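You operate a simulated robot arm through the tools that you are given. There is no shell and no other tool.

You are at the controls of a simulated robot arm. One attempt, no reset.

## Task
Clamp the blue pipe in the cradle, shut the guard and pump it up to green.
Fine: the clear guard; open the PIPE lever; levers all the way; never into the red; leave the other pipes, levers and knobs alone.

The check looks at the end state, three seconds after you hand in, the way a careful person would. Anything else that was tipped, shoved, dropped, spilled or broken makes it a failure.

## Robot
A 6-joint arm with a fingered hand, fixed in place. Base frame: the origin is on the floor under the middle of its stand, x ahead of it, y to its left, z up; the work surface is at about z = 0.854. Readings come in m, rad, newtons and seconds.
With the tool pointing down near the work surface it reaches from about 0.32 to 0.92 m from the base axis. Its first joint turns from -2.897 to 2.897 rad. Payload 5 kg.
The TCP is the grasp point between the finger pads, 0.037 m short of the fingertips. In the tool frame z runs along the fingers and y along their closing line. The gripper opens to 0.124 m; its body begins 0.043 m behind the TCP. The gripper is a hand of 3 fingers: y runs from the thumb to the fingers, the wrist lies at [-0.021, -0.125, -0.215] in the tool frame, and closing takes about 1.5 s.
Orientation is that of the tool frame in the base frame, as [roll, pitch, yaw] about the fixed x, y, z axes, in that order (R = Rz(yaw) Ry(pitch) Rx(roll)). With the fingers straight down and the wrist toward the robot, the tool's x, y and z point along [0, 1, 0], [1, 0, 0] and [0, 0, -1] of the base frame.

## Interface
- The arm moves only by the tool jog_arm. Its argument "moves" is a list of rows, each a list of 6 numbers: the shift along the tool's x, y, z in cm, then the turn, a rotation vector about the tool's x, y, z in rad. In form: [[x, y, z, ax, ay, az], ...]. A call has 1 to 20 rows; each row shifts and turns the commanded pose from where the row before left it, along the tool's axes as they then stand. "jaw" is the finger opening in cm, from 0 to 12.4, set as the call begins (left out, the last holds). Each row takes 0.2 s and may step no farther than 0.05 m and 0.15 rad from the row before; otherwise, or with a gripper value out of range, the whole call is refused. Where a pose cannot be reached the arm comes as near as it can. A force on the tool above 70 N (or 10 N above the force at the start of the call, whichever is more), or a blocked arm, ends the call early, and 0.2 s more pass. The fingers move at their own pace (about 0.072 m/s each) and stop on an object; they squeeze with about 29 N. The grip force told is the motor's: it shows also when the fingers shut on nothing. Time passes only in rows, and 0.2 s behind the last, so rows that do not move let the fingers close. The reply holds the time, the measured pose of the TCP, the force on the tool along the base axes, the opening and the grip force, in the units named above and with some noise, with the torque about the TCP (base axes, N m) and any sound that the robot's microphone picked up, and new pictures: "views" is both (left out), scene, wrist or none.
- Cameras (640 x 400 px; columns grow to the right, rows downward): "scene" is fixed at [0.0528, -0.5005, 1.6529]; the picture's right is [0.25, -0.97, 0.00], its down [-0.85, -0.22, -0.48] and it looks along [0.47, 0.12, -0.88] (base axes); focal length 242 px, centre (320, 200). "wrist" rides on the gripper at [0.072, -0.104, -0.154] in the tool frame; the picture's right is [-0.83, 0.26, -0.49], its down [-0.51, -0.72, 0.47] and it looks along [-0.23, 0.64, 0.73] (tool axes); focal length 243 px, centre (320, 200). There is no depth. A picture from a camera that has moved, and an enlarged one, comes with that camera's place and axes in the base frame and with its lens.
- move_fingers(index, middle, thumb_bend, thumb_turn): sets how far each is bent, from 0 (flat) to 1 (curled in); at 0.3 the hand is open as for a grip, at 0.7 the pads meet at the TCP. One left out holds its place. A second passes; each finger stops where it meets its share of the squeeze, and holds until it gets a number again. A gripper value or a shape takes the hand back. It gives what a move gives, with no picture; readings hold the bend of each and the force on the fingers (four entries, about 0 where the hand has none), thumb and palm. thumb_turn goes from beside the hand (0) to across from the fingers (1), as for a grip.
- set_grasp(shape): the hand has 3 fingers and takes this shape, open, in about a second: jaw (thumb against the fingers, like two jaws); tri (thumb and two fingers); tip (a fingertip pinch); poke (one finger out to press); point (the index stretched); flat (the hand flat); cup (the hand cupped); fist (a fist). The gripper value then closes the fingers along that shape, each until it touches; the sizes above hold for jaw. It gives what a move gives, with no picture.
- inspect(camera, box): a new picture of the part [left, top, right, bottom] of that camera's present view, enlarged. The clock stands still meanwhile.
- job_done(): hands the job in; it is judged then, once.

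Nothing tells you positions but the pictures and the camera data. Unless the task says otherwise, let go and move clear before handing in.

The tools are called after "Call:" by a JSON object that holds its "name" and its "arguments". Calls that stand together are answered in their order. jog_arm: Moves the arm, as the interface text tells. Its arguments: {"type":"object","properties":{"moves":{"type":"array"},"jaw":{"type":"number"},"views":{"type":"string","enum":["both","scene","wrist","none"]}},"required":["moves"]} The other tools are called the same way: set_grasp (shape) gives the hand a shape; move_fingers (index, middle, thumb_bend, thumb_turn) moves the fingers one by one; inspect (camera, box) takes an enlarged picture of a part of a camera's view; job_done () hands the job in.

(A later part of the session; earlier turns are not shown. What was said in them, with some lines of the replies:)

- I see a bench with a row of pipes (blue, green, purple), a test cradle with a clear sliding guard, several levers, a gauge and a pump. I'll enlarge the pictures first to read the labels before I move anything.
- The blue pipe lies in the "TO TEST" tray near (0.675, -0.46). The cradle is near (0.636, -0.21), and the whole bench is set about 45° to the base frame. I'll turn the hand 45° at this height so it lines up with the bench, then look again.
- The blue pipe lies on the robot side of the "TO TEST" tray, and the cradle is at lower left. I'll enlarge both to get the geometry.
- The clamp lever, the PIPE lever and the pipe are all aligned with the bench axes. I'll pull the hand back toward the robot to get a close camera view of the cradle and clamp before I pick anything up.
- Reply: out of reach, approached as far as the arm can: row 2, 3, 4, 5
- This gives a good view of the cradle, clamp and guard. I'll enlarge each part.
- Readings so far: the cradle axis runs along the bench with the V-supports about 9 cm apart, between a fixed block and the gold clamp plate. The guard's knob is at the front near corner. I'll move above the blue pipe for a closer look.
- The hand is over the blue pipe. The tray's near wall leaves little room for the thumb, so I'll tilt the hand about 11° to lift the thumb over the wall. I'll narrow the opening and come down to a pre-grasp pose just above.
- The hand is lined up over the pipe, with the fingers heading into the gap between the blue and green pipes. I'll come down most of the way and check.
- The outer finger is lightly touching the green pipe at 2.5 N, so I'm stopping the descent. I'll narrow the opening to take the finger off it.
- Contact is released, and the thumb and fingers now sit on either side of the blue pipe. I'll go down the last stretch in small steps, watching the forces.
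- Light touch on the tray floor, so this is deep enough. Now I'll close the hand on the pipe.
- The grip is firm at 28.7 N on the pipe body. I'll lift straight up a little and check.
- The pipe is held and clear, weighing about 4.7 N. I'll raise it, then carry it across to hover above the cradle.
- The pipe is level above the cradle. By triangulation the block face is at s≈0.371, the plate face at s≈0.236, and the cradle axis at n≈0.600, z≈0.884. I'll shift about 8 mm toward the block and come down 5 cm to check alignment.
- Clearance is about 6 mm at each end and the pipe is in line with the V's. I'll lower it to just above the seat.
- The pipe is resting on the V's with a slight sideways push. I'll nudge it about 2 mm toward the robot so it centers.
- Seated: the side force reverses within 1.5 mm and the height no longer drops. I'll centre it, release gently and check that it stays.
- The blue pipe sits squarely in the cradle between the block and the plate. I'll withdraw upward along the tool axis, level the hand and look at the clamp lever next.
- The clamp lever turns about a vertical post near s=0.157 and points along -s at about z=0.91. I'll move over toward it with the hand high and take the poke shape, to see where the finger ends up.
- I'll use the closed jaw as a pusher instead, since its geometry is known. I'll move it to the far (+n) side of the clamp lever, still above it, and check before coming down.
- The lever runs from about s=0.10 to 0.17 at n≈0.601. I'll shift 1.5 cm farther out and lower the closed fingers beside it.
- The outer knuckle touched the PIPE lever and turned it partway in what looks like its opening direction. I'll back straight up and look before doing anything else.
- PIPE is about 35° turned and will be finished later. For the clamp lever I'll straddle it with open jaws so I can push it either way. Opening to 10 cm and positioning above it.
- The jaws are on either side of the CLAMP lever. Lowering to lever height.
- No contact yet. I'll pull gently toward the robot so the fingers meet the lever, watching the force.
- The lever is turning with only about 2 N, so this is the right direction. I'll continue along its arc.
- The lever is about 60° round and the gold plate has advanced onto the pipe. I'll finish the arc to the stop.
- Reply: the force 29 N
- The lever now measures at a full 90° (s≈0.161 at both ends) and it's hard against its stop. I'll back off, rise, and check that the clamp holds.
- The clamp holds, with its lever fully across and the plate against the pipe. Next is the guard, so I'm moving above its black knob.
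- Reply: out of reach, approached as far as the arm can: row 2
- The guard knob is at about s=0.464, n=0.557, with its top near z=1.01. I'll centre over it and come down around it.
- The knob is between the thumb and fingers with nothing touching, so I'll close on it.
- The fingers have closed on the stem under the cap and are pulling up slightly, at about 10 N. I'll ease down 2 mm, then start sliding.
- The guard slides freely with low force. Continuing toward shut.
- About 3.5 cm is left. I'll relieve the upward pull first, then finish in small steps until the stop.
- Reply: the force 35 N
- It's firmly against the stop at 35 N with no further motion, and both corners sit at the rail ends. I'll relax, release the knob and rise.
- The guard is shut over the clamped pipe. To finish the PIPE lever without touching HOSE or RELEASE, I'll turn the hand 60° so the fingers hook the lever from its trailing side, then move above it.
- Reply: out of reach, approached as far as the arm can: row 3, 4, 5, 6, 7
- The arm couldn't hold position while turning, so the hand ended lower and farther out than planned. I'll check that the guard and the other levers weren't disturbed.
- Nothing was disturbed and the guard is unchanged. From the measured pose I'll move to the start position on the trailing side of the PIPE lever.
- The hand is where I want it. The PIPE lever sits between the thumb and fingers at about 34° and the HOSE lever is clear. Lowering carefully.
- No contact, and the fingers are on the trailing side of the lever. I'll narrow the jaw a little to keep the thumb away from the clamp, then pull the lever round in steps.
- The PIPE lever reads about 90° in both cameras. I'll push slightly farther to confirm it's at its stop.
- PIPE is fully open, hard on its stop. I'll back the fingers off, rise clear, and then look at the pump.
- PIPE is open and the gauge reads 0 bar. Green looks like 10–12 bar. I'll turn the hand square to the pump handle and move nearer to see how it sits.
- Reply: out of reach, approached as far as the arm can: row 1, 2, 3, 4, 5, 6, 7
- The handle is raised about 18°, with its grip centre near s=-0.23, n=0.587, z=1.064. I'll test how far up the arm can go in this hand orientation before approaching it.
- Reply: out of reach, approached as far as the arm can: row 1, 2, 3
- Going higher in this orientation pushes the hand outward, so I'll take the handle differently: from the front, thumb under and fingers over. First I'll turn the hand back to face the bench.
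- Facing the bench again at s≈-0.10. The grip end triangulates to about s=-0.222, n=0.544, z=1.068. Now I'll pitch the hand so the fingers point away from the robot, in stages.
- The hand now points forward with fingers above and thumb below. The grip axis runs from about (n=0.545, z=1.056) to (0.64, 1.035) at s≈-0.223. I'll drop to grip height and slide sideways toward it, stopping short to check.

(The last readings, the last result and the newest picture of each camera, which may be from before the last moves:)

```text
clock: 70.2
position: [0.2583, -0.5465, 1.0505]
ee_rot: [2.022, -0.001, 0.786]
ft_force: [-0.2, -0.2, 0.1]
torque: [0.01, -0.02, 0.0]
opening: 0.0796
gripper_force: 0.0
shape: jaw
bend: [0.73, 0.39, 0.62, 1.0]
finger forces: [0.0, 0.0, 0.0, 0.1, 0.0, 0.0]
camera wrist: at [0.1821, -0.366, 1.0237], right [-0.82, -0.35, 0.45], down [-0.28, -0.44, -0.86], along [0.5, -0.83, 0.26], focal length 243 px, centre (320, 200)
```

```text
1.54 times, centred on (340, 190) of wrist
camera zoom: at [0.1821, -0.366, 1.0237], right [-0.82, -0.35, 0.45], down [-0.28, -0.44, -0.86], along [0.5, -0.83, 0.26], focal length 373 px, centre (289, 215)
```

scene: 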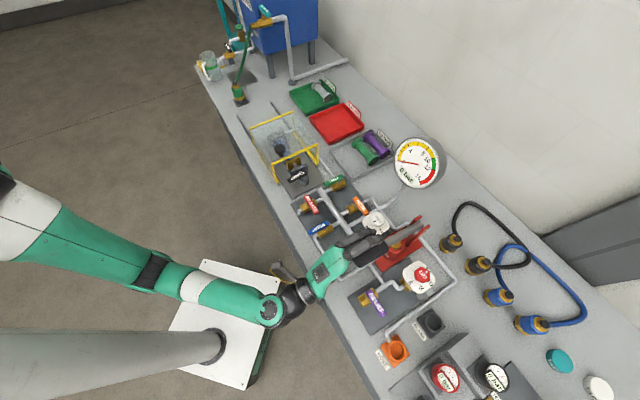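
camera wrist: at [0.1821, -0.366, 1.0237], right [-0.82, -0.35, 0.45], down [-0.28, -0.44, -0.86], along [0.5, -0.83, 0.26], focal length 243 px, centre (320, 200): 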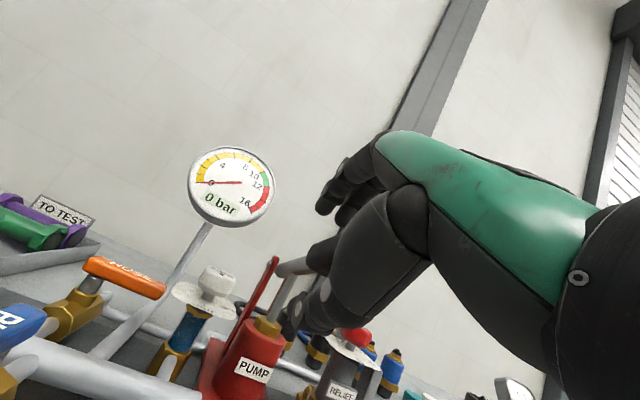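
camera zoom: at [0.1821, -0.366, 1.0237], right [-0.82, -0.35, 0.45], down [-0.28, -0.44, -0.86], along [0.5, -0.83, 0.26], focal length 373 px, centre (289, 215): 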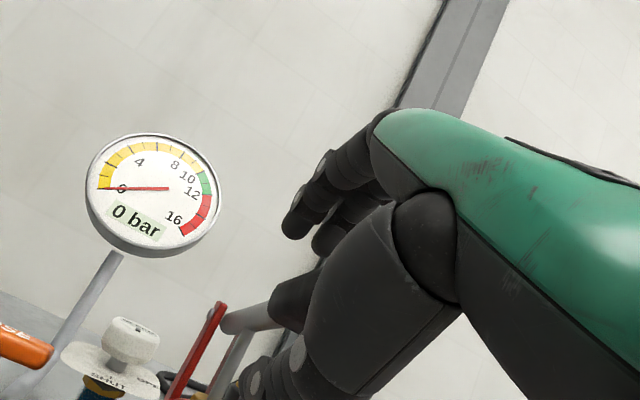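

The grip is between the fingers and thumb. A last 1.8 cm to centre on it, then close.

Call:
{"name": "jog_arm", "arguments": {"moves": [[-1.8, 0, 0, 0, 0, 0], [0, 0, 0, 0, 0, 0]], "views": "none"}}

Call:
{"name": "jog_arm", "arguments": {"moves": [[0, 0, 0, 0, 0, 0], [0, 0, 0, 0, 0, 0], [0, 0, 0, 0, 0, 0], [0, 0, 0, 0, 0, 0], [0, 0, 0, 0, 0, 0]], "jaw": 0}}

Call:
{"name": "inspect", "arguments": {"camera": "scene", "box": [300, 180, 420, 290]}}

Call:
{"name": "inspect", "arguments": {"camera": "wrist", "box": [140, 100, 460, 360]}}

```text
clock: 70.8
position: [0.2476, -0.5604, 1.0513]
ee_rot: [2.022, 0.0, 0.783]
ft_force: [-0.1, -0.4, -0.5]
torque: [-0.03, 0.01, 0.01]
opening: 0.08
gripper_force: 0.0
shape: jaw
bend: [0.73, 0.39, 0.62, 1.0]
finger forces: [0.0, 0.1, 0.0, 0.1, 0.0, 0.0]
```

```text
clock: 72.0
position: [0.2479, -0.5601, 1.0503]
ee_rot: [2.023, 0.0, 0.786]
ft_force: [1.0, -1.7, -1.5]
torque: [-0.14, -0.15, -0.04]
opening: 0.0268
gripper_force: 28.9
shape: jaw
bend: [0.74, 0.52, 0.73, 1.0]
finger forces: [16.4, 8.8, 0.0, 0.0, 25.4, 0.0]
camera wrist: at [0.1704, -0.379, 1.023], right [-0.82, -0.35, 0.45], down [-0.28, -0.44, -0.85], along [0.5, -0.83, 0.26], focal length 243 px, centre (320, 200)
```

scene: 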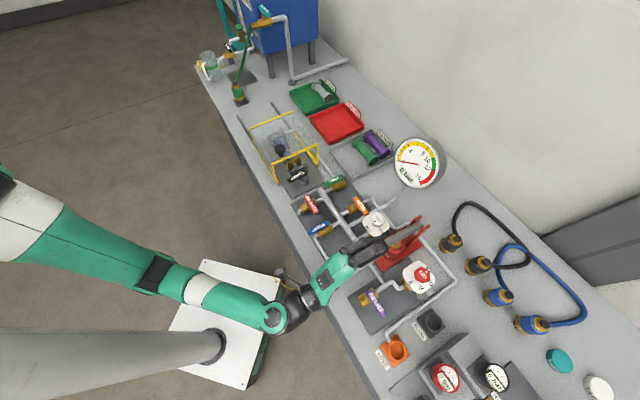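
wrist: 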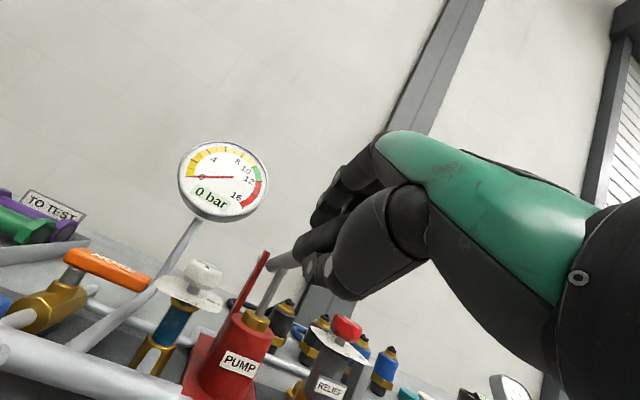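

```text
3.64 times, centred on (360, 235) of scene
camera zoom: at [0.0528, -0.5005, 1.6529], right [0.25, -0.97, 0.0], down [-0.85, -0.22, -0.48], along [0.47, 0.12, -0.88], focal length 879 px, centre (174, 73)
```

zoom: 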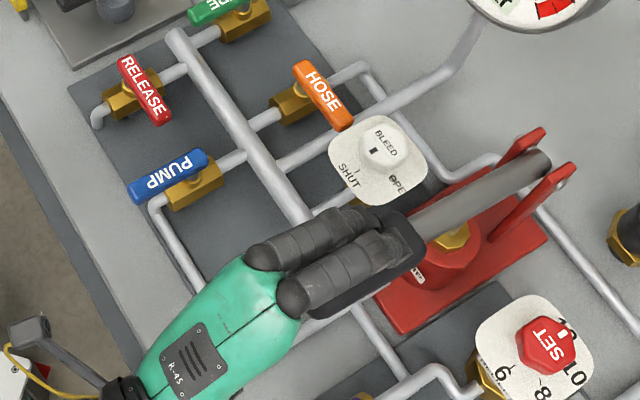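

```text
1.54 times, centred on (300, 230) of wrist
camera zoom: at [0.1704, -0.379, 1.023], right [-0.82, -0.35, 0.45], down [-0.28, -0.44, -0.85], along [0.5, -0.83, 0.26], focal length 373 px, centre (351, 154)
```

zoom: 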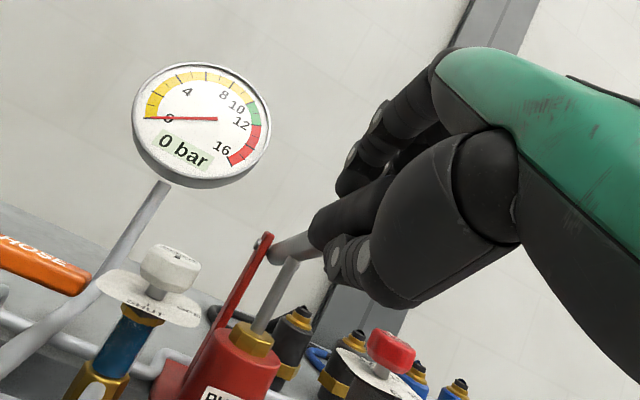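

Firm grip on the handle, with fingers above and thumb below. Both cameras can see the gauge. I'll press down slowly along the handle's arc and watch the pressure.

Call:
{"name": "jog_arm", "arguments": {"moves": [[0, -1.62, 0.48, 0, 0, 0], [0, -1.62, 0.48, 0, 0, 0], [0, 0, 0, 0, 0, 0]]}}

Call:
{"name": "inspect", "arguments": {"camera": "scene", "box": [385, 130, 449, 194]}}

Call:
{"name": "inspect", "arguments": {"camera": "wrist", "box": [140, 100, 460, 360]}}

```text
clock: 72.8
position: [0.2417, -0.5551, 1.0181]
ee_rot: [2.019, 0.0, 0.787]
ft_force: [7.6, -6.5, 15.0]
torque: [-2.09, -1.86, 0.03]
opening: 0.0304
gripper_force: 28.9
shape: jaw
bend: [0.74, 0.49, 0.73, 1.0]
finger forces: [30.9, 19.8, 0.0, 0.0, 35.3, 0.0]
camera wrist: at [0.1651, -0.3742, 0.9903], right [-0.82, -0.35, 0.45], down [-0.28, -0.44, -0.85], along [0.5, -0.83, 0.26], focal length 243 px, centre (320, 200)
```

scene: 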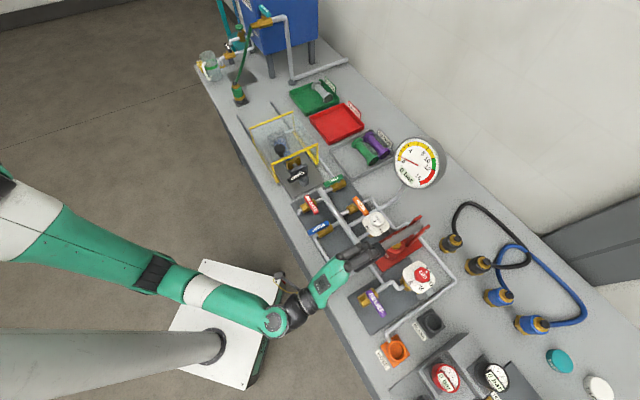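
wrist: 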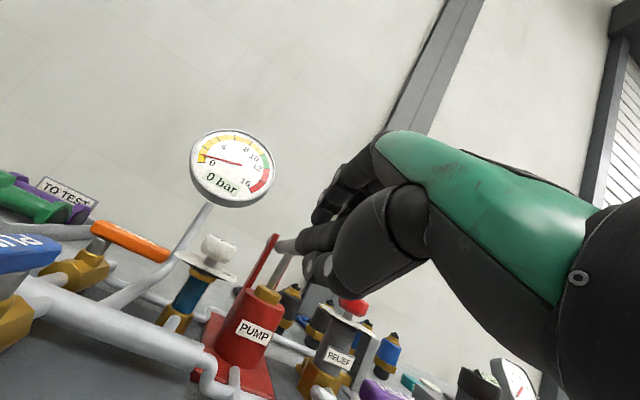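

```text
6.25 times, centred on (417, 162) of scene
camera zoom: at [0.0528, -0.5005, 1.6529], right [0.25, -0.97, 0.0], down [-0.85, -0.22, -0.48], along [0.47, 0.12, -0.88], focal length 1510 px, centre (-286, 438)
```

zoom: 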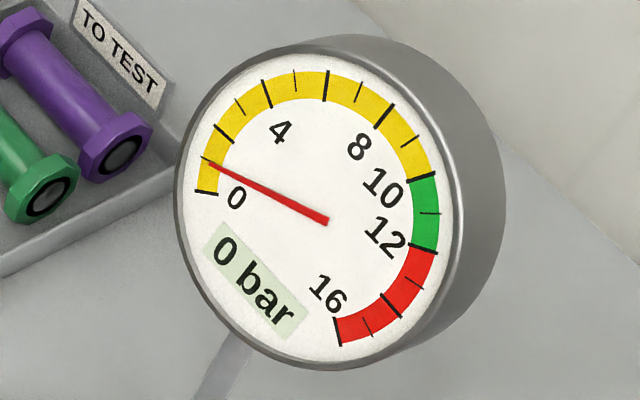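

```text
1.54 times, centred on (300, 230) of wrist
camera zoom: at [0.1651, -0.3742, 0.9903], right [-0.82, -0.35, 0.45], down [-0.28, -0.44, -0.85], along [0.5, -0.83, 0.26], focal length 373 px, centre (351, 154)
```

zoom: 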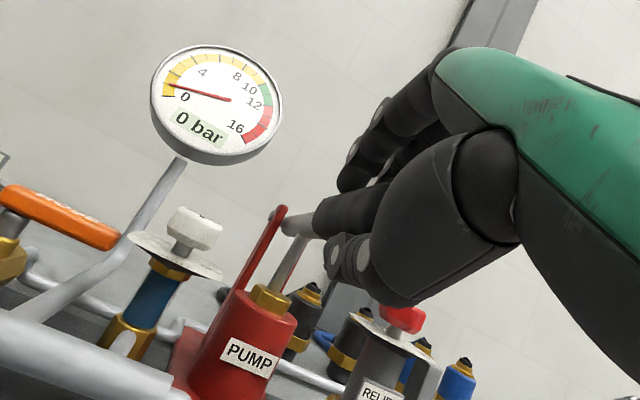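

It's working: the needle has just lifted, to about 1 bar, with 15 N on the hand. I'll continue the stroke down.

Call:
{"name": "jog_arm", "arguments": {"moves": [[0, -1.2, 0.58, 0, 0, 0], [0, -1.2, 0.58, 0, 0, 0], [0, 0, 0, 0, 0, 0]], "views": "none"}}

Call:
{"name": "inspect", "arguments": {"camera": "scene", "box": [385, 130, 449, 194]}}

Call:
{"name": "inspect", "arguments": {"camera": "wrist", "box": [140, 100, 460, 360]}}

```text
clock: 73.6
position: [0.2396, -0.5535, 0.996]
ee_rot: [2.013, -0.001, 0.784]
ft_force: [-9.8, 8.5, 28.8]
torque: [-4.43, -3.94, 0.07]
opening: 0.0386
gripper_force: 29.3
shape: jaw
bend: [0.75, 0.45, 0.73, 1.0]
finger forces: [48.5, 31.8, 0.0, 0.0, 47.7, 0.0]
```

```text
6.25 times, centred on (417, 162) of scene
camera zoom: at [0.0528, -0.5005, 1.6529], right [0.25, -0.97, 0.0], down [-0.85, -0.22, -0.48], along [0.47, 0.12, -0.88], focal length 1510 px, centre (-286, 438)
```

zoom: 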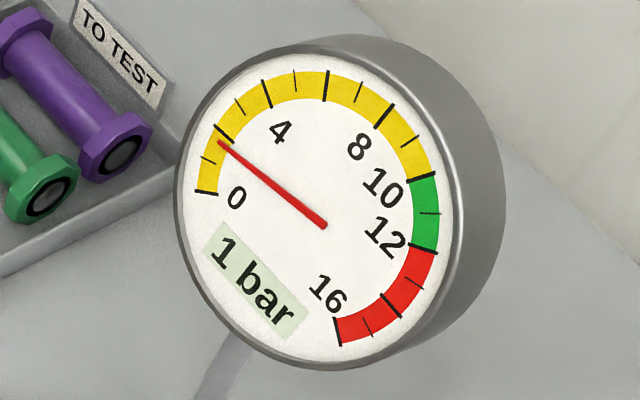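

```text
1.54 times, centred on (300, 230) of wrist
camera zoom: at [0.1637, -0.3726, 0.9656], right [-0.82, -0.35, 0.45], down [-0.28, -0.44, -0.85], along [0.5, -0.83, 0.27], focal length 373 px, centre (351, 154)
```

zoom: 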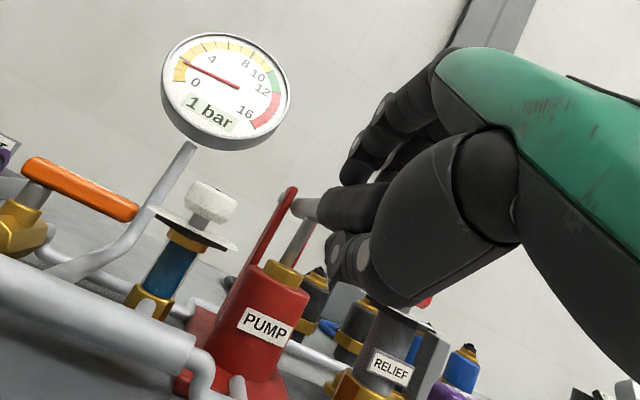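

The pressure is near 2 bar. Most of the force comes from the handle twisting in my tight grip rather than from the pump, so I'll loosen to a caging hold that lets it pivot.

Call:
{"name": "jog_arm", "arguments": {"moves": [[0, 0, 0, 0, 0, 0], [0, 0, 0, 0, 0, 0]], "jaw": 5.2, "views": "none"}}

Call:
{"name": "inspect", "arguments": {"camera": "wrist", "box": [140, 100, 460, 360]}}

```text
clock: 74.2
position: [0.2422, -0.5524, 0.9878]
ee_rot: [2.024, -0.002, 0.785]
ft_force: [-2.1, 2.2, 4.0]
torque: [-0.17, -0.16, -0.05]
opening: 0.0524
gripper_force: 0.0
shape: jaw
bend: [0.74, 0.48, 0.72, 1.0]
finger forces: [2.4, 2.1, 0.0, 0.0, 0.0, 0.0]
```

```text
1.54 times, centred on (300, 230) of wrist
camera zoom: at [0.1647, -0.3723, 0.9615], right [-0.82, -0.35, 0.45], down [-0.28, -0.43, -0.86], along [0.5, -0.83, 0.25], focal length 373 px, centre (351, 154)
```

zoom: 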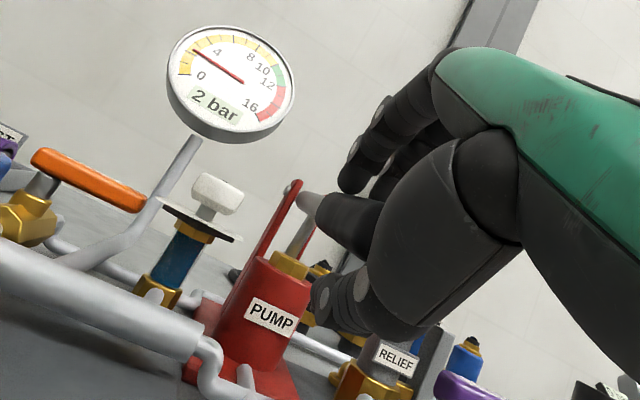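

Much better: 4 N, and the display reads 2 bar. I'll press on down.

Call:
{"name": "jog_arm", "arguments": {"moves": [[0, -1.16, 0.67, 0, 0, 0], [0, -1.16, 0.67, 0, 0, 0], [0, 0, 0, 0, 0, 0]], "views": "none"}}

Call:
{"name": "inspect", "arguments": {"camera": "wrist", "box": [140, 100, 460, 360]}}

Call:
{"name": "inspect", "arguments": {"camera": "scene", "box": [385, 130, 449, 194]}}

```text
clock: 75.0
position: [0.2419, -0.5552, 0.9689]
ee_rot: [2.013, 0.001, 0.786]
ft_force: [-20.0, 22.4, 35.0]
torque: [-1.71, -1.49, -0.02]
opening: 0.06
gripper_force: 0.1
shape: jaw
bend: [0.74, 0.42, 0.72, 1.0]
finger forces: [21.9, 17.0, 0.1, 0.0, 0.0, 0.1]
```

```text
1.54 times, centred on (300, 230) of wrist
camera zoom: at [0.1658, -0.3742, 0.939], right [-0.82, -0.35, 0.45], down [-0.28, -0.44, -0.85], along [0.5, -0.83, 0.27], focal length 373 px, centre (351, 154)
```

zoom: 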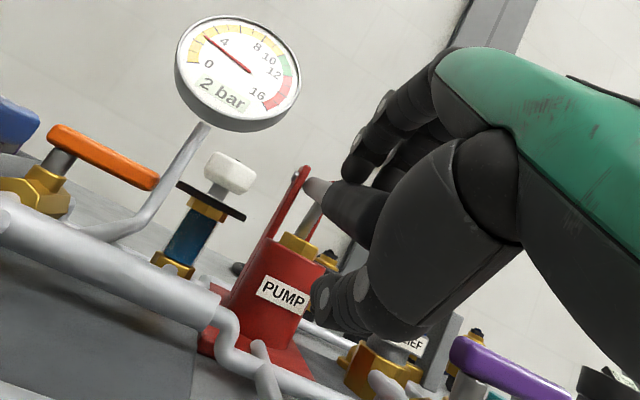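

```text
6.25 times, centred on (417, 162) of scene
camera zoom: at [0.0528, -0.5005, 1.6529], right [0.25, -0.97, 0.0], down [-0.85, -0.22, -0.48], along [0.47, 0.12, -0.88], focal length 1510 px, centre (-286, 438)
```

zoom: 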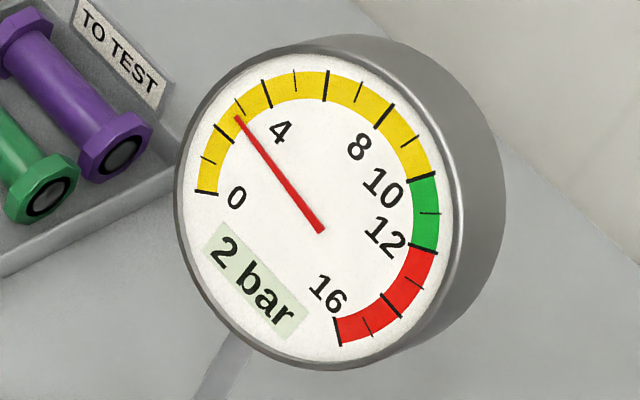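

The needle is at about 2.9 bar and the handle is at its bottom stop, so a full stroke gives roughly 3 bar. I'll raise the handle with the thumb to its top.

Call:
{"name": "jog_arm", "arguments": {"moves": [[0, 1.575, -0.762, 0, 0, 0], [0, 1.575, -0.762, 0, 0, 0], [0, 1.62, -0.67, 0, 0, 0], [0, 1.66, -0.58, 0, 0, 0], [0, 1.7, -0.49, 0, 0, 0], [0, 0, 0, 0, 0, 0]], "views": "none"}}

Call:
{"name": "inspect", "arguments": {"camera": "wrist", "box": [140, 100, 460, 360]}}

Call:
{"name": "inspect", "arguments": {"camera": "scene", "box": [385, 130, 449, 194]}}

```text
clock: 76.4
position: [0.2449, -0.5582, 1.0513]
ee_rot: [2.022, -0.001, 0.784]
ft_force: [0.2, 0.1, -0.2]
torque: [-0.01, 0.01, -0.01]
opening: 0.0518
gripper_force: 0.0
shape: jaw
bend: [0.74, 0.48, 0.72, 1.0]
finger forces: [0.0, 0.1, 0.0, 0.1, 0.0, 0.0]
```

```text
1.54 times, centred on (300, 230) of wrist
camera zoom: at [0.1702, -0.3786, 1.0237], right [-0.82, -0.35, 0.45], down [-0.28, -0.44, -0.86], along [0.5, -0.83, 0.26], focal length 373 px, centre (351, 154)
```

zoom: 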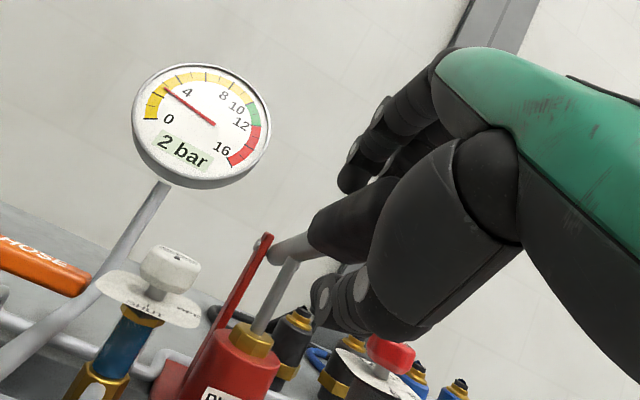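

```text
6.25 times, centred on (417, 162) of scene
camera zoom: at [0.0528, -0.5005, 1.6529], right [0.25, -0.97, 0.0], down [-0.85, -0.22, -0.48], along [0.47, 0.12, -0.88], focal length 1510 px, centre (-286, 438)
```

zoom: 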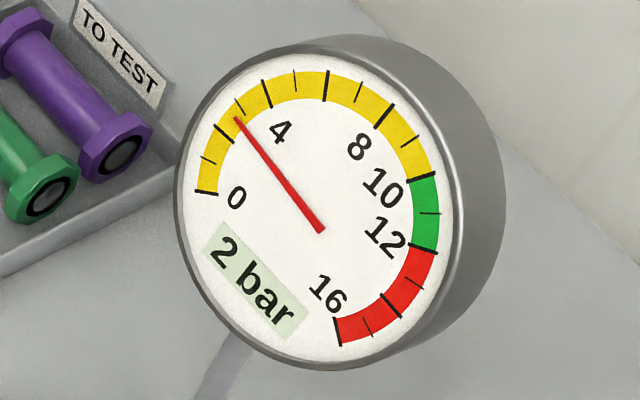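

The handle springs back up by itself and the pressure holds at about 2.9 bar. Second stroke down.

Call:
{"name": "jog_arm", "arguments": {"moves": [[0, -1.7, 0.49, 0, 0, 0], [0, -1.66, 0.58, 0, 0, 0], [0, -1.62, 0.67, 0, 0, 0], [0, -1.575, 0.762, 0, 0, 0], [0, -1.2, 0.58, 0, 0, 0], [0, 0, 0, 0, 0, 0]], "views": "none"}}

Call:
{"name": "inspect", "arguments": {"camera": "scene", "box": [385, 130, 449, 194]}}

Call:
{"name": "inspect", "arguments": {"camera": "wrist", "box": [140, 100, 460, 360]}}

```text
clock: 77.8
position: [0.2422, -0.5551, 0.9717]
ee_rot: [2.018, 0.001, 0.784]
ft_force: [-15.3, 13.2, 24.5]
torque: [-1.15, -1.01, -0.08]
opening: 0.0576
gripper_force: 0.0
shape: jaw
bend: [0.74, 0.44, 0.72, 1.0]
finger forces: [14.2, 12.6, 0.1, 0.0, 0.0, 0.1]
```

```text
6.25 times, centred on (417, 162) of scene
camera zoom: at [0.0528, -0.5005, 1.6529], right [0.25, -0.97, 0.0], down [-0.85, -0.22, -0.48], along [0.47, 0.12, -0.88], focal length 1510 px, centre (-286, 438)
```

zoom: 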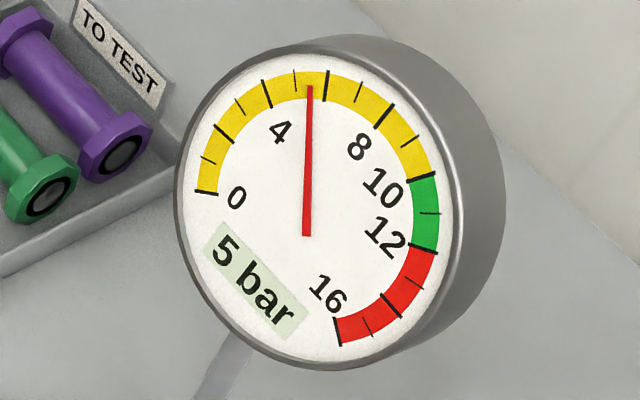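

```text
1.54 times, centred on (300, 230) of wrist
camera zoom: at [0.166, -0.3753, 0.9429], right [-0.82, -0.35, 0.45], down [-0.28, -0.44, -0.85], along [0.5, -0.83, 0.26], focal length 373 px, centre (351, 154)
```

zoom: 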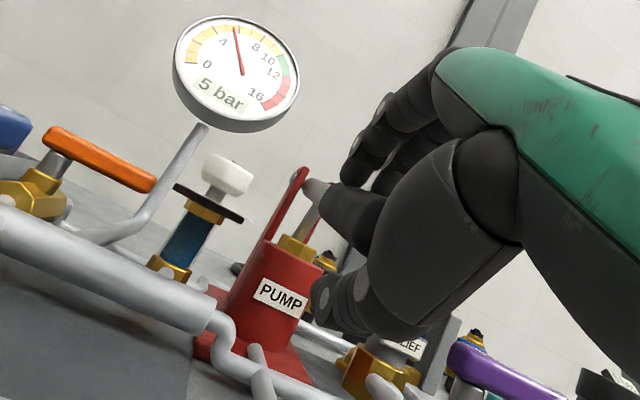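

About 5.5 bar, so roughly 2.7 bar per stroke. Third stroke: up, pause, down.

Call:
{"name": "jog_arm", "arguments": {"moves": [[0, 1.2, -0.58, 0, 0, 0], [0, 1.575, -0.762, 0, 0, 0], [0, 1.62, -0.67, 0, 0, 0], [0, 1.66, -0.58, 0, 0, 0], [0, 1.7, -0.49, 0, 0, 0], [0, 0, 0, 0, 0, 0], [0, 0, 0, 0, 0, 0], [0, -1.7, 0.49, 0, 0, 0], [0, -1.66, 0.58, 0, 0, 0], [0, -1.62, 0.67, 0, 0, 0], [0, -1.575, 0.762, 0, 0, 0], [0, -1.2, 0.58, 0, 0, 0], [0, 0, 0, 0, 0, 0]], "views": "none"}}

Call:
{"name": "inspect", "arguments": {"camera": "scene", "box": [385, 130, 449, 194]}}

Call:
{"name": "inspect", "arguments": {"camera": "wrist", "box": [140, 100, 460, 360]}}

```text
clock: 80.6
position: [0.2425, -0.5561, 0.9705]
ee_rot: [2.018, 0.001, 0.787]
ft_force: [-13.3, 11.2, 26.4]
torque: [-1.15, -1.03, -0.09]
opening: 0.059
gripper_force: 0.1
shape: jaw
bend: [0.74, 0.43, 0.72, 1.0]
finger forces: [12.9, 14.4, 0.0, 0.0, 0.1, 0.1]
```

```text
6.25 times, centred on (417, 162) of scene
camera zoom: at [0.0528, -0.5005, 1.6529], right [0.25, -0.97, 0.0], down [-0.85, -0.22, -0.48], along [0.47, 0.12, -0.88], focal length 1510 px, centre (-286, 438)
```

zoom: 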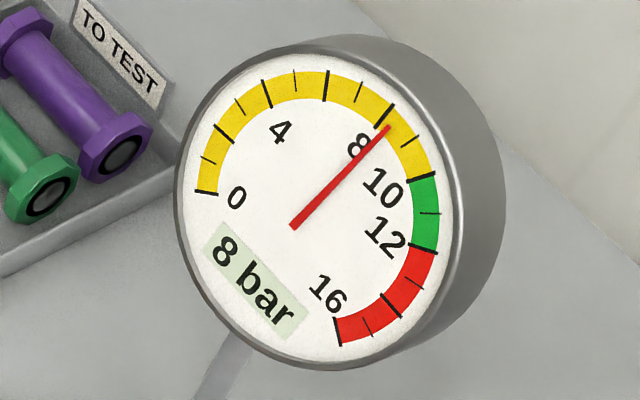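

```text
1.54 times, centred on (300, 230) of wrist
camera zoom: at [0.1662, -0.3751, 0.9419], right [-0.82, -0.35, 0.45], down [-0.28, -0.44, -0.85], along [0.5, -0.83, 0.26], focal length 373 px, centre (351, 154)
```

zoom: 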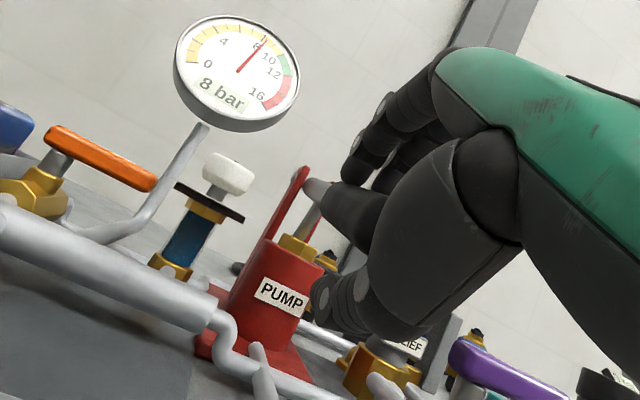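

About 8.3 bar. One more stroke should land near 11, so I'll take it in two parts and check midway.

Call:
{"name": "jog_arm", "arguments": {"moves": [[0, 1.2, -0.58, 0, 0, 0], [0, 1.575, -0.762, 0, 0, 0], [0, 1.62, -0.67, 0, 0, 0], [0, 1.66, -0.58, 0, 0, 0], [0, 1.7, -0.49, 0, 0, 0], [0, 0, 0, 0, 0, 0], [0, 0, 0, 0, 0, 0], [0, -1.7, 0.49, 0, 0, 0], [0, -1.66, 0.58, 0, 0, 0], [0, -1.62, 0.67, 0, 0, 0], [0, 0, 0, 0, 0, 0]], "views": "none"}}

Call:
{"name": "inspect", "arguments": {"camera": "scene", "box": [385, 130, 449, 194]}}

```text
clock: 83.0
position: [0.2427, -0.557, 1.002]
ee_rot: [2.017, 0.0, 0.784]
ft_force: [-12.7, 11.1, 21.3]
torque: [-2.98, -2.75, 0.11]
opening: 0.0368
gripper_force: 29.0
shape: jaw
bend: [0.75, 0.44, 0.74, 1.0]
finger forces: [39.4, 20.6, 0.0, 0.1, 38.3, 0.0]
```

```text
6.25 times, centred on (417, 162) of scene
camera zoom: at [0.0528, -0.5005, 1.6529], right [0.25, -0.97, 0.0], down [-0.85, -0.22, -0.48], along [0.47, 0.12, -0.88], focal length 1510 px, centre (-286, 438)
```

zoom: 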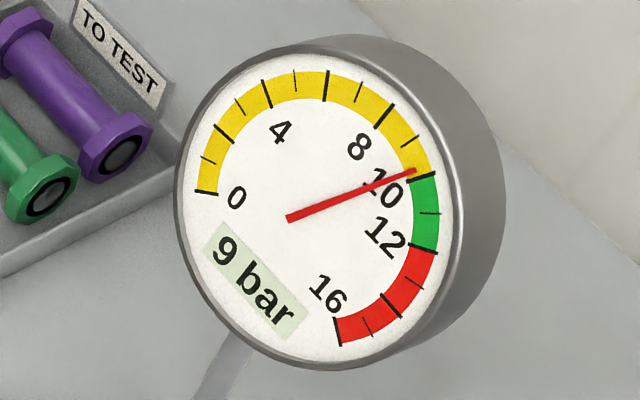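

It's at about 9.8 bar mid-stroke. The hand has tightened on the grip, so I'll command the loose hold again before the rest of the stroke.

Call:
{"name": "jog_arm", "arguments": {"moves": [[0, 0, 0, 0, 0, 0], [0, 0, 0, 0, 0, 0]], "jaw": 5.2, "views": "none"}}

Call:
{"name": "inspect", "arguments": {"camera": "scene", "box": [385, 130, 449, 194]}}

Call:
{"name": "inspect", "arguments": {"camera": "wrist", "box": [140, 100, 460, 360]}}

```text
clock: 83.6
position: [0.2424, -0.5562, 1.0013]
ee_rot: [2.017, -0.002, 0.785]
ft_force: [-14.1, 8.4, 22.2]
torque: [-3.08, -2.79, 0.08]
opening: 0.0366
gripper_force: 29.2
shape: jaw
bend: [0.75, 0.44, 0.74, 1.0]
finger forces: [39.8, 20.7, 0.0, 0.1, 38.5, 0.0]
```

```text
6.25 times, centred on (417, 162) of scene
camera zoom: at [0.0528, -0.5005, 1.6529], right [0.25, -0.97, 0.0], down [-0.85, -0.22, -0.48], along [0.47, 0.12, -0.88], focal length 1510 px, centre (-286, 438)
```

zoom: 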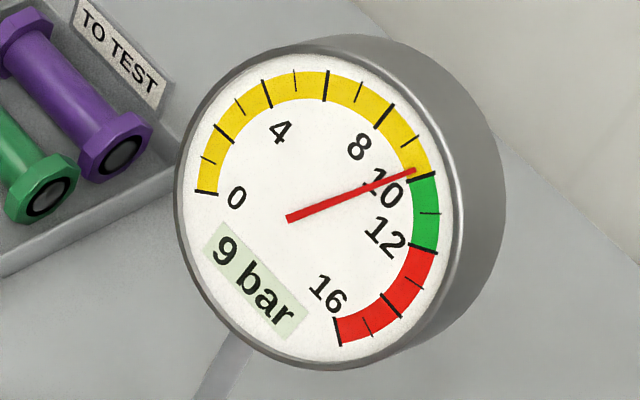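

```text
1.54 times, centred on (300, 230) of wrist
camera zoom: at [0.1662, -0.3754, 0.9736], right [-0.82, -0.35, 0.45], down [-0.28, -0.44, -0.85], along [0.5, -0.83, 0.26], focal length 373 px, centre (351, 154)
```

zoom: 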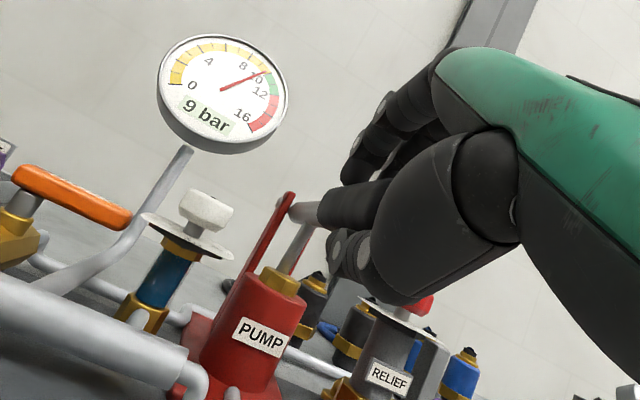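

The hand stayed tight on that command, so I'll try a different opening value.

Call:
{"name": "jog_arm", "arguments": {"moves": [[0, 0, 0, 0, 0, 0], [0, 0, 0, 0, 0, 0]], "jaw": 6.0, "views": "none"}}

Call:
{"name": "inspect", "arguments": {"camera": "scene", "box": [385, 130, 449, 194]}}

```text
clock: 84.2
position: [0.2456, -0.5563, 0.9981]
ee_rot: [2.026, -0.001, 0.785]
ft_force: [-2.3, 1.2, 3.2]
torque: [-0.17, -0.14, -0.01]
opening: 0.0605
gripper_force: 0.1
shape: jaw
bend: [0.74, 0.45, 0.7, 1.0]
finger forces: [1.9, 2.0, 0.0, 0.1, 0.1, 0.1]
```

```text
6.25 times, centred on (417, 162) of scene
camera zoom: at [0.0528, -0.5005, 1.6529], right [0.25, -0.97, 0.0], down [-0.85, -0.22, -0.48], along [0.47, 0.12, -0.88], focal length 1510 px, centre (-286, 438)
```

zoom: 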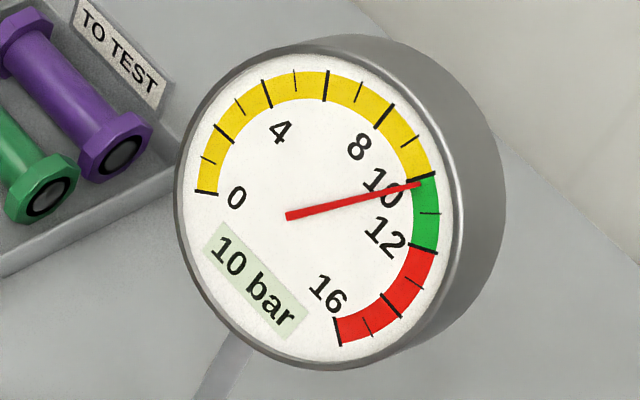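

10.2 bar, just inside green. A full bottom-out should land near 11, so I'll finish the stroke gently.

Call:
{"name": "jog_arm", "arguments": {"moves": [[0, -0.9, 0.5, 0, 0, 0], [0, -0.7, 0.4, 0, 0, 0], [0, 0, 0, 0, 0, 0]], "views": "none"}}

Call:
{"name": "inspect", "arguments": {"camera": "scene", "box": [385, 130, 449, 194]}}

```text
clock: 85.0
position: [0.2444, -0.5586, 0.9802]
ee_rot: [2.022, 0.0, 0.784]
ft_force: [-2.9, 3.6, 3.9]
torque: [-0.2, -0.16, 0.03]
opening: 0.061
gripper_force: 0.1
shape: jaw
bend: [0.74, 0.45, 0.7, 1.0]
finger forces: [2.2, 2.7, 0.0, 0.0, 0.1, 0.0]
```

```text
6.25 times, centred on (417, 162) of scene
camera zoom: at [0.0528, -0.5005, 1.6529], right [0.25, -0.97, 0.0], down [-0.85, -0.22, -0.48], along [0.47, 0.12, -0.88], focal length 1510 px, centre (-286, 438)
```

zoom: 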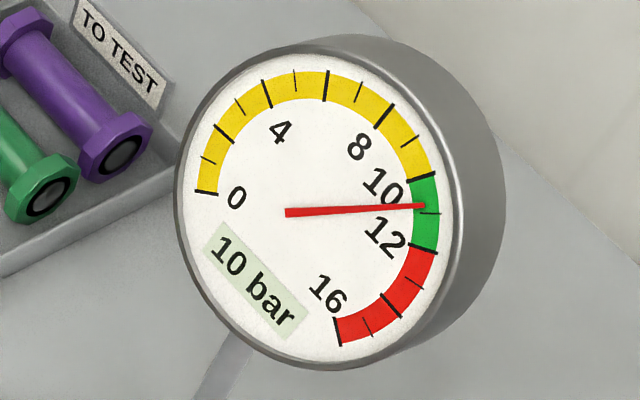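

The needle is steady at about 10.8 bar, in the middle of green. I'll stop pumping and let the handle rise with my hand, opening wide before I withdraw.

Call:
{"name": "jog_arm", "arguments": {"moves": [[0, 1.575, -0.762, 0, 0, 0], [0, 1.575, -0.762, 0, 0, 0], [0, 1.62, -0.67, 0, 0, 0], [0, 1.6, -0.55, 0, 0, 0], [0, 0, 0, 0, 0, 0], [0, 0, 0, 0, 0, 0]], "jaw": 8, "views": "none"}}

Call:
{"name": "inspect", "arguments": {"camera": "scene", "box": [385, 130, 449, 194]}}

Call:
{"name": "inspect", "arguments": {"camera": "wrist", "box": [140, 100, 460, 360]}}

```text
clock: 86.4
position: [0.2484, -0.5583, 1.0511]
ee_rot: [2.021, 0.0, 0.783]
ft_force: [0.2, 0.7, 0.0]
torque: [0.01, -0.02, -0.03]
opening: 0.0802
gripper_force: 0.0
shape: jaw
bend: [0.28, 0.39, 0.62, 1.0]
finger forces: [0.0, 0.0, 0.0, 0.0, 0.0, 0.1]
```

```text
6.25 times, centred on (417, 162) of scene
camera zoom: at [0.0528, -0.5005, 1.6529], right [0.25, -0.97, 0.0], down [-0.85, -0.22, -0.48], along [0.47, 0.12, -0.88], focal length 1510 px, centre (-286, 438)
```

zoom: 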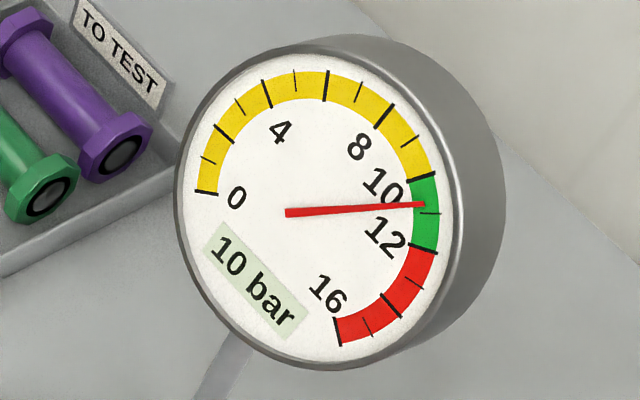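

```text
1.54 times, centred on (300, 230) of wrist
camera zoom: at [0.1708, -0.378, 1.0232], right [-0.82, -0.35, 0.45], down [-0.28, -0.44, -0.85], along [0.5, -0.83, 0.26], focal length 373 px, centre (351, 154)
```

zoom: 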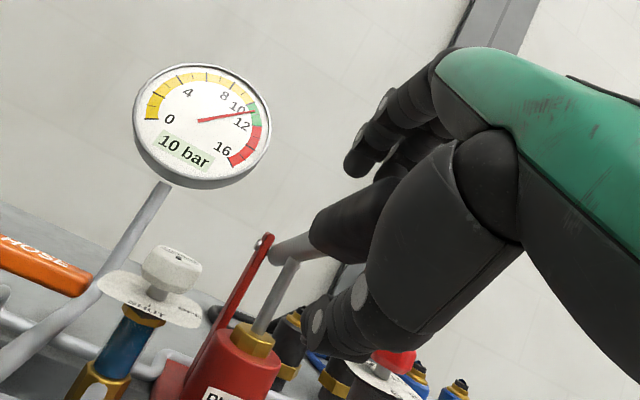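

Holding at about 10.8 bar with the hand open and clear of the handle. I'll slide back out sideways the way I came.

Call:
{"name": "jog_arm", "arguments": {"moves": [[2.0, 0, 0, 0, 0, 0], [2.0, 0, 0, 0, 0, 0], [2.0, 0, 0, 0, 0, 0], [2.0, 0, 0, 0, 0, 0], [2.0, 0, 0, 0, 0, 0], [2.5, 0, 0, 0, 0, 0], [0, 0, -3.0, 0, 0, 0], [0, 3.0, -3.0, 0, 0, 0], [0, 0, 0, 0, 0, 0]]}}

Call:
{"name": "inspect", "arguments": {"camera": "scene", "box": [300, 150, 480, 310]}}

Call:
{"name": "inspect", "arguments": {"camera": "scene", "box": [225, 90, 385, 210]}}

Call:
{"name": "inspect", "arguments": {"camera": "scene", "box": [385, 130, 449, 194]}}

```text
clock: 88.4
position: [0.3038, -0.4402, 1.1055]
ee_rot: [2.023, 0.0, 0.783]
ft_force: [0.2, -0.4, 0.1]
torque: [0.04, -0.02, 0.0]
opening: 0.08
gripper_force: 0.1
shape: jaw
bend: [0.28, 0.39, 0.62, 1.0]
finger forces: [0.0, 0.1, 0.1, 0.0, 0.0, 0.1]
camera wrist: at [0.2279, -0.2604, 1.0783], right [-0.82, -0.35, 0.45], down [-0.28, -0.44, -0.85], along [0.5, -0.83, 0.26], focal length 243 px, centre (320, 200)
```

scene: 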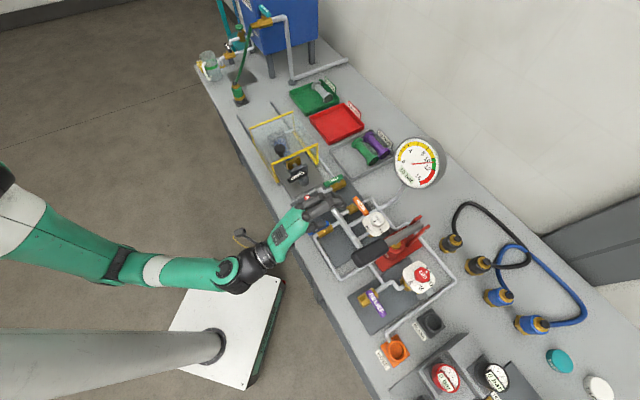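
wrist: 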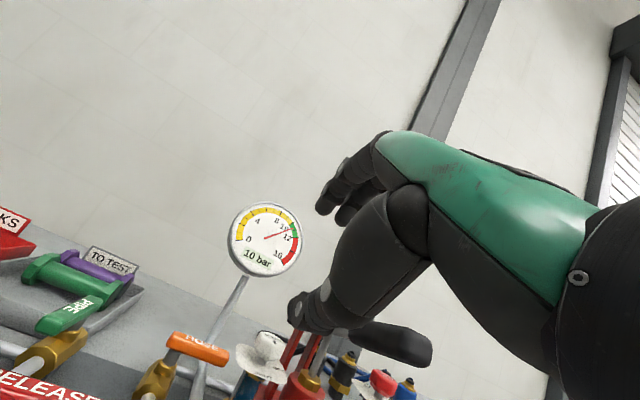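

```text
2.50 times, centred on (390, 230) of scene
camera zoom: at [0.0528, -0.5005, 1.6529], right [0.25, -0.97, 0.0], down [-0.85, -0.22, -0.48], along [0.47, 0.12, -0.88], focal length 604 px, centre (145, 125)
```

zoom: 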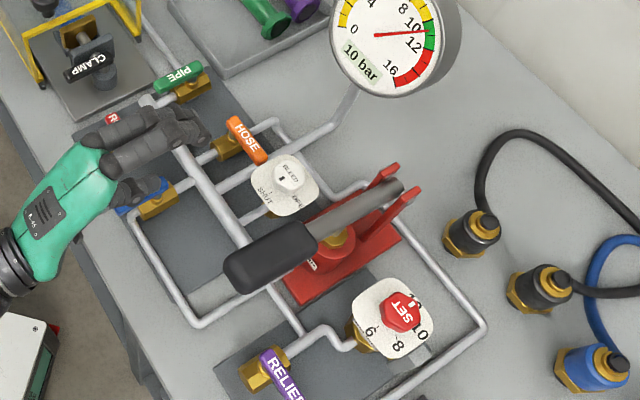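

```text
3.33 times, centred on (305, 150) of scene
camera zoom: at [0.0528, -0.5005, 1.6529], right [0.25, -0.97, 0.0], down [-0.85, -0.22, -0.48], along [0.47, 0.12, -0.88], focal length 805 px, centre (370, 367)
```

zoom: 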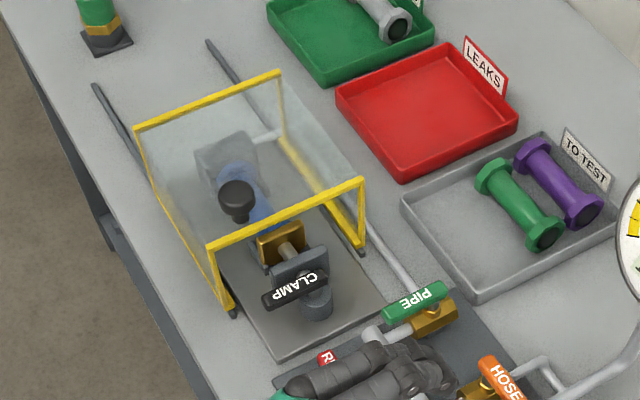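

```text
6.25 times, centred on (417, 162) of scene
camera zoom: at [0.0528, -0.5005, 1.6529], right [0.25, -0.97, 0.0], down [-0.85, -0.22, -0.48], along [0.47, 0.12, -0.88], focal length 1510 px, centre (-286, 438)
```

zoom: 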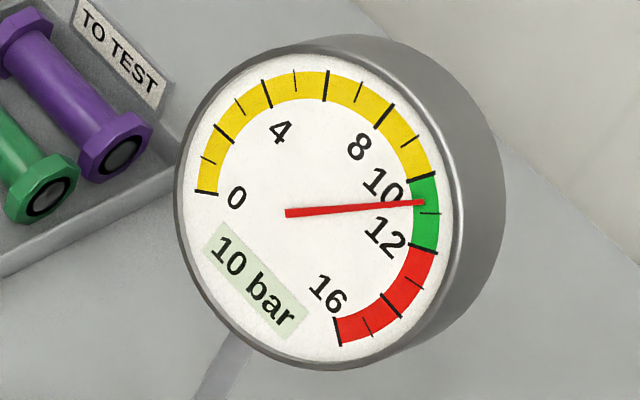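

The needle is steady in green at about 10.7 bar, the handle is back at rest, the guard is shut, and CLAMP and PIPE are fully over. I'll move the hand farther clear so I can check the levers hidden behind it.

Call:
{"name": "jog_arm", "arguments": {"moves": [[0, 2.0, -3.5, 0, 0, 0], [0, 2.0, -3.5, 0, 0, 0], [0, 2.0, -3.5, 0, 0, 0], [0, 0, 0, 0, 0, 0]], "views": "scene"}}

Call:
{"name": "inspect", "arguments": {"camera": "scene", "box": [270, 150, 430, 270]}}

Call:
{"name": "inspect", "arguments": {"camera": "scene", "box": [385, 130, 449, 194]}}

```text
clock: 89.4
position: [0.2591, -0.3927, 1.2043]
ee_rot: [2.019, 0.0, 0.782]
ft_force: [-0.2, 0.8, -0.4]
torque: [-0.03, 0.01, 0.0]
opening: 0.08
gripper_force: 0.0
shape: jaw
bend: [0.28, 0.39, 0.62, 1.0]
finger forces: [0.0, 0.0, 0.0, 0.0, 0.0, 0.0]
```

scene: 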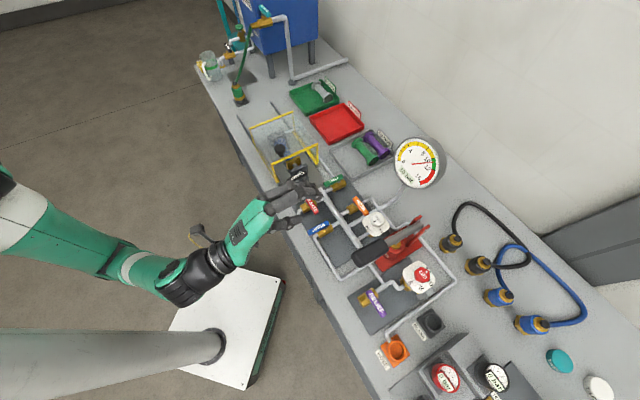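

```text
3.33 times, centred on (350, 210) of scene
camera zoom: at [0.0528, -0.5005, 1.6529], right [0.25, -0.97, 0.0], down [-0.85, -0.22, -0.48], along [0.47, 0.12, -0.88], focal length 805 px, centre (220, 167)
```

zoom: 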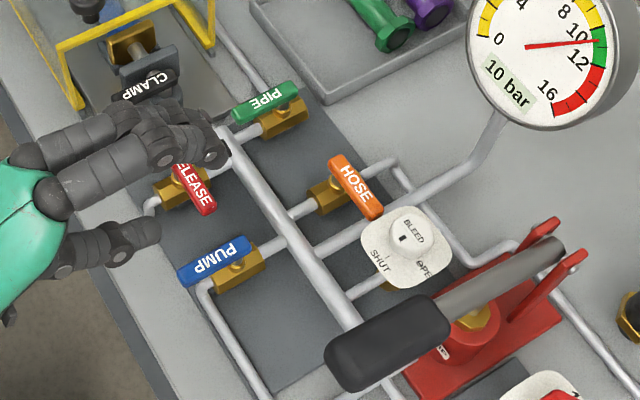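

```text
6.25 times, centred on (417, 162) of scene
camera zoom: at [0.0528, -0.5005, 1.6529], right [0.25, -0.97, 0.0], down [-0.85, -0.22, -0.48], along [0.47, 0.12, -0.88], focal length 1510 px, centre (-286, 438)
```

zoom: 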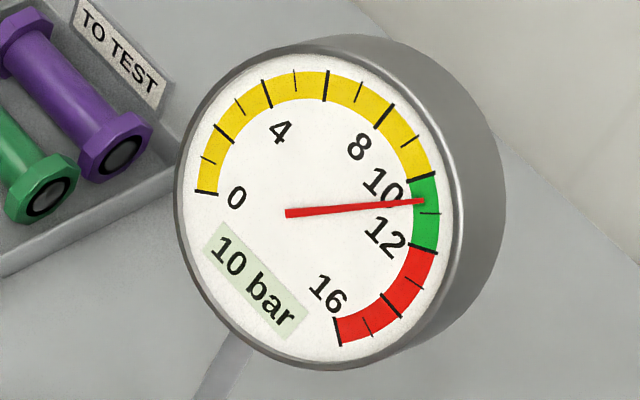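

Everything checks out: the gauge reads about 10.6 bar, still in green. The blue pipe is clamped under the shut guard, PIPE lies parallel to the open PUMP lever, and RELEASE, HOSE, BLEED and RELIEF look untouched. One slip to note: my finger nudged the green pipe a few millimetres in its tray during the pick. The hand is empty and well clear, so I'm handing in.

Call:
{"name": "job_done", "arguments": {}}

```text
The job is handed in.
```

The blue pipe is clamped in the cradle, the guard is shut, and the gauge was at about 10.6 bar, in the green (10–12), when I handed in. The needle was drifting down slowly, by roughly 0.1 bar in four seconds. At that rate it should still be in green at the check. It never went into the red.

- **Clamp lever:** turned all the way to its stop, and it held when I let go.
- **Guard:** slid shut until it stopped against the rail ends.
- **PIPE lever:** opened fully to its stop. A knuckle turned it partway by accident before I had clamped the pipe, while there was still no pressure, and I finished it afterwards.
- **Pump:** four strokes. The handle is back at its resting position.

While picking up the blue pipe, my finger pushed the green pipe about 5 mm inside its tray. I left it there. The purple pipe, the other levers and the knobs looked unchanged in the last pictures, and the hand was open and clear of the bench equipment.
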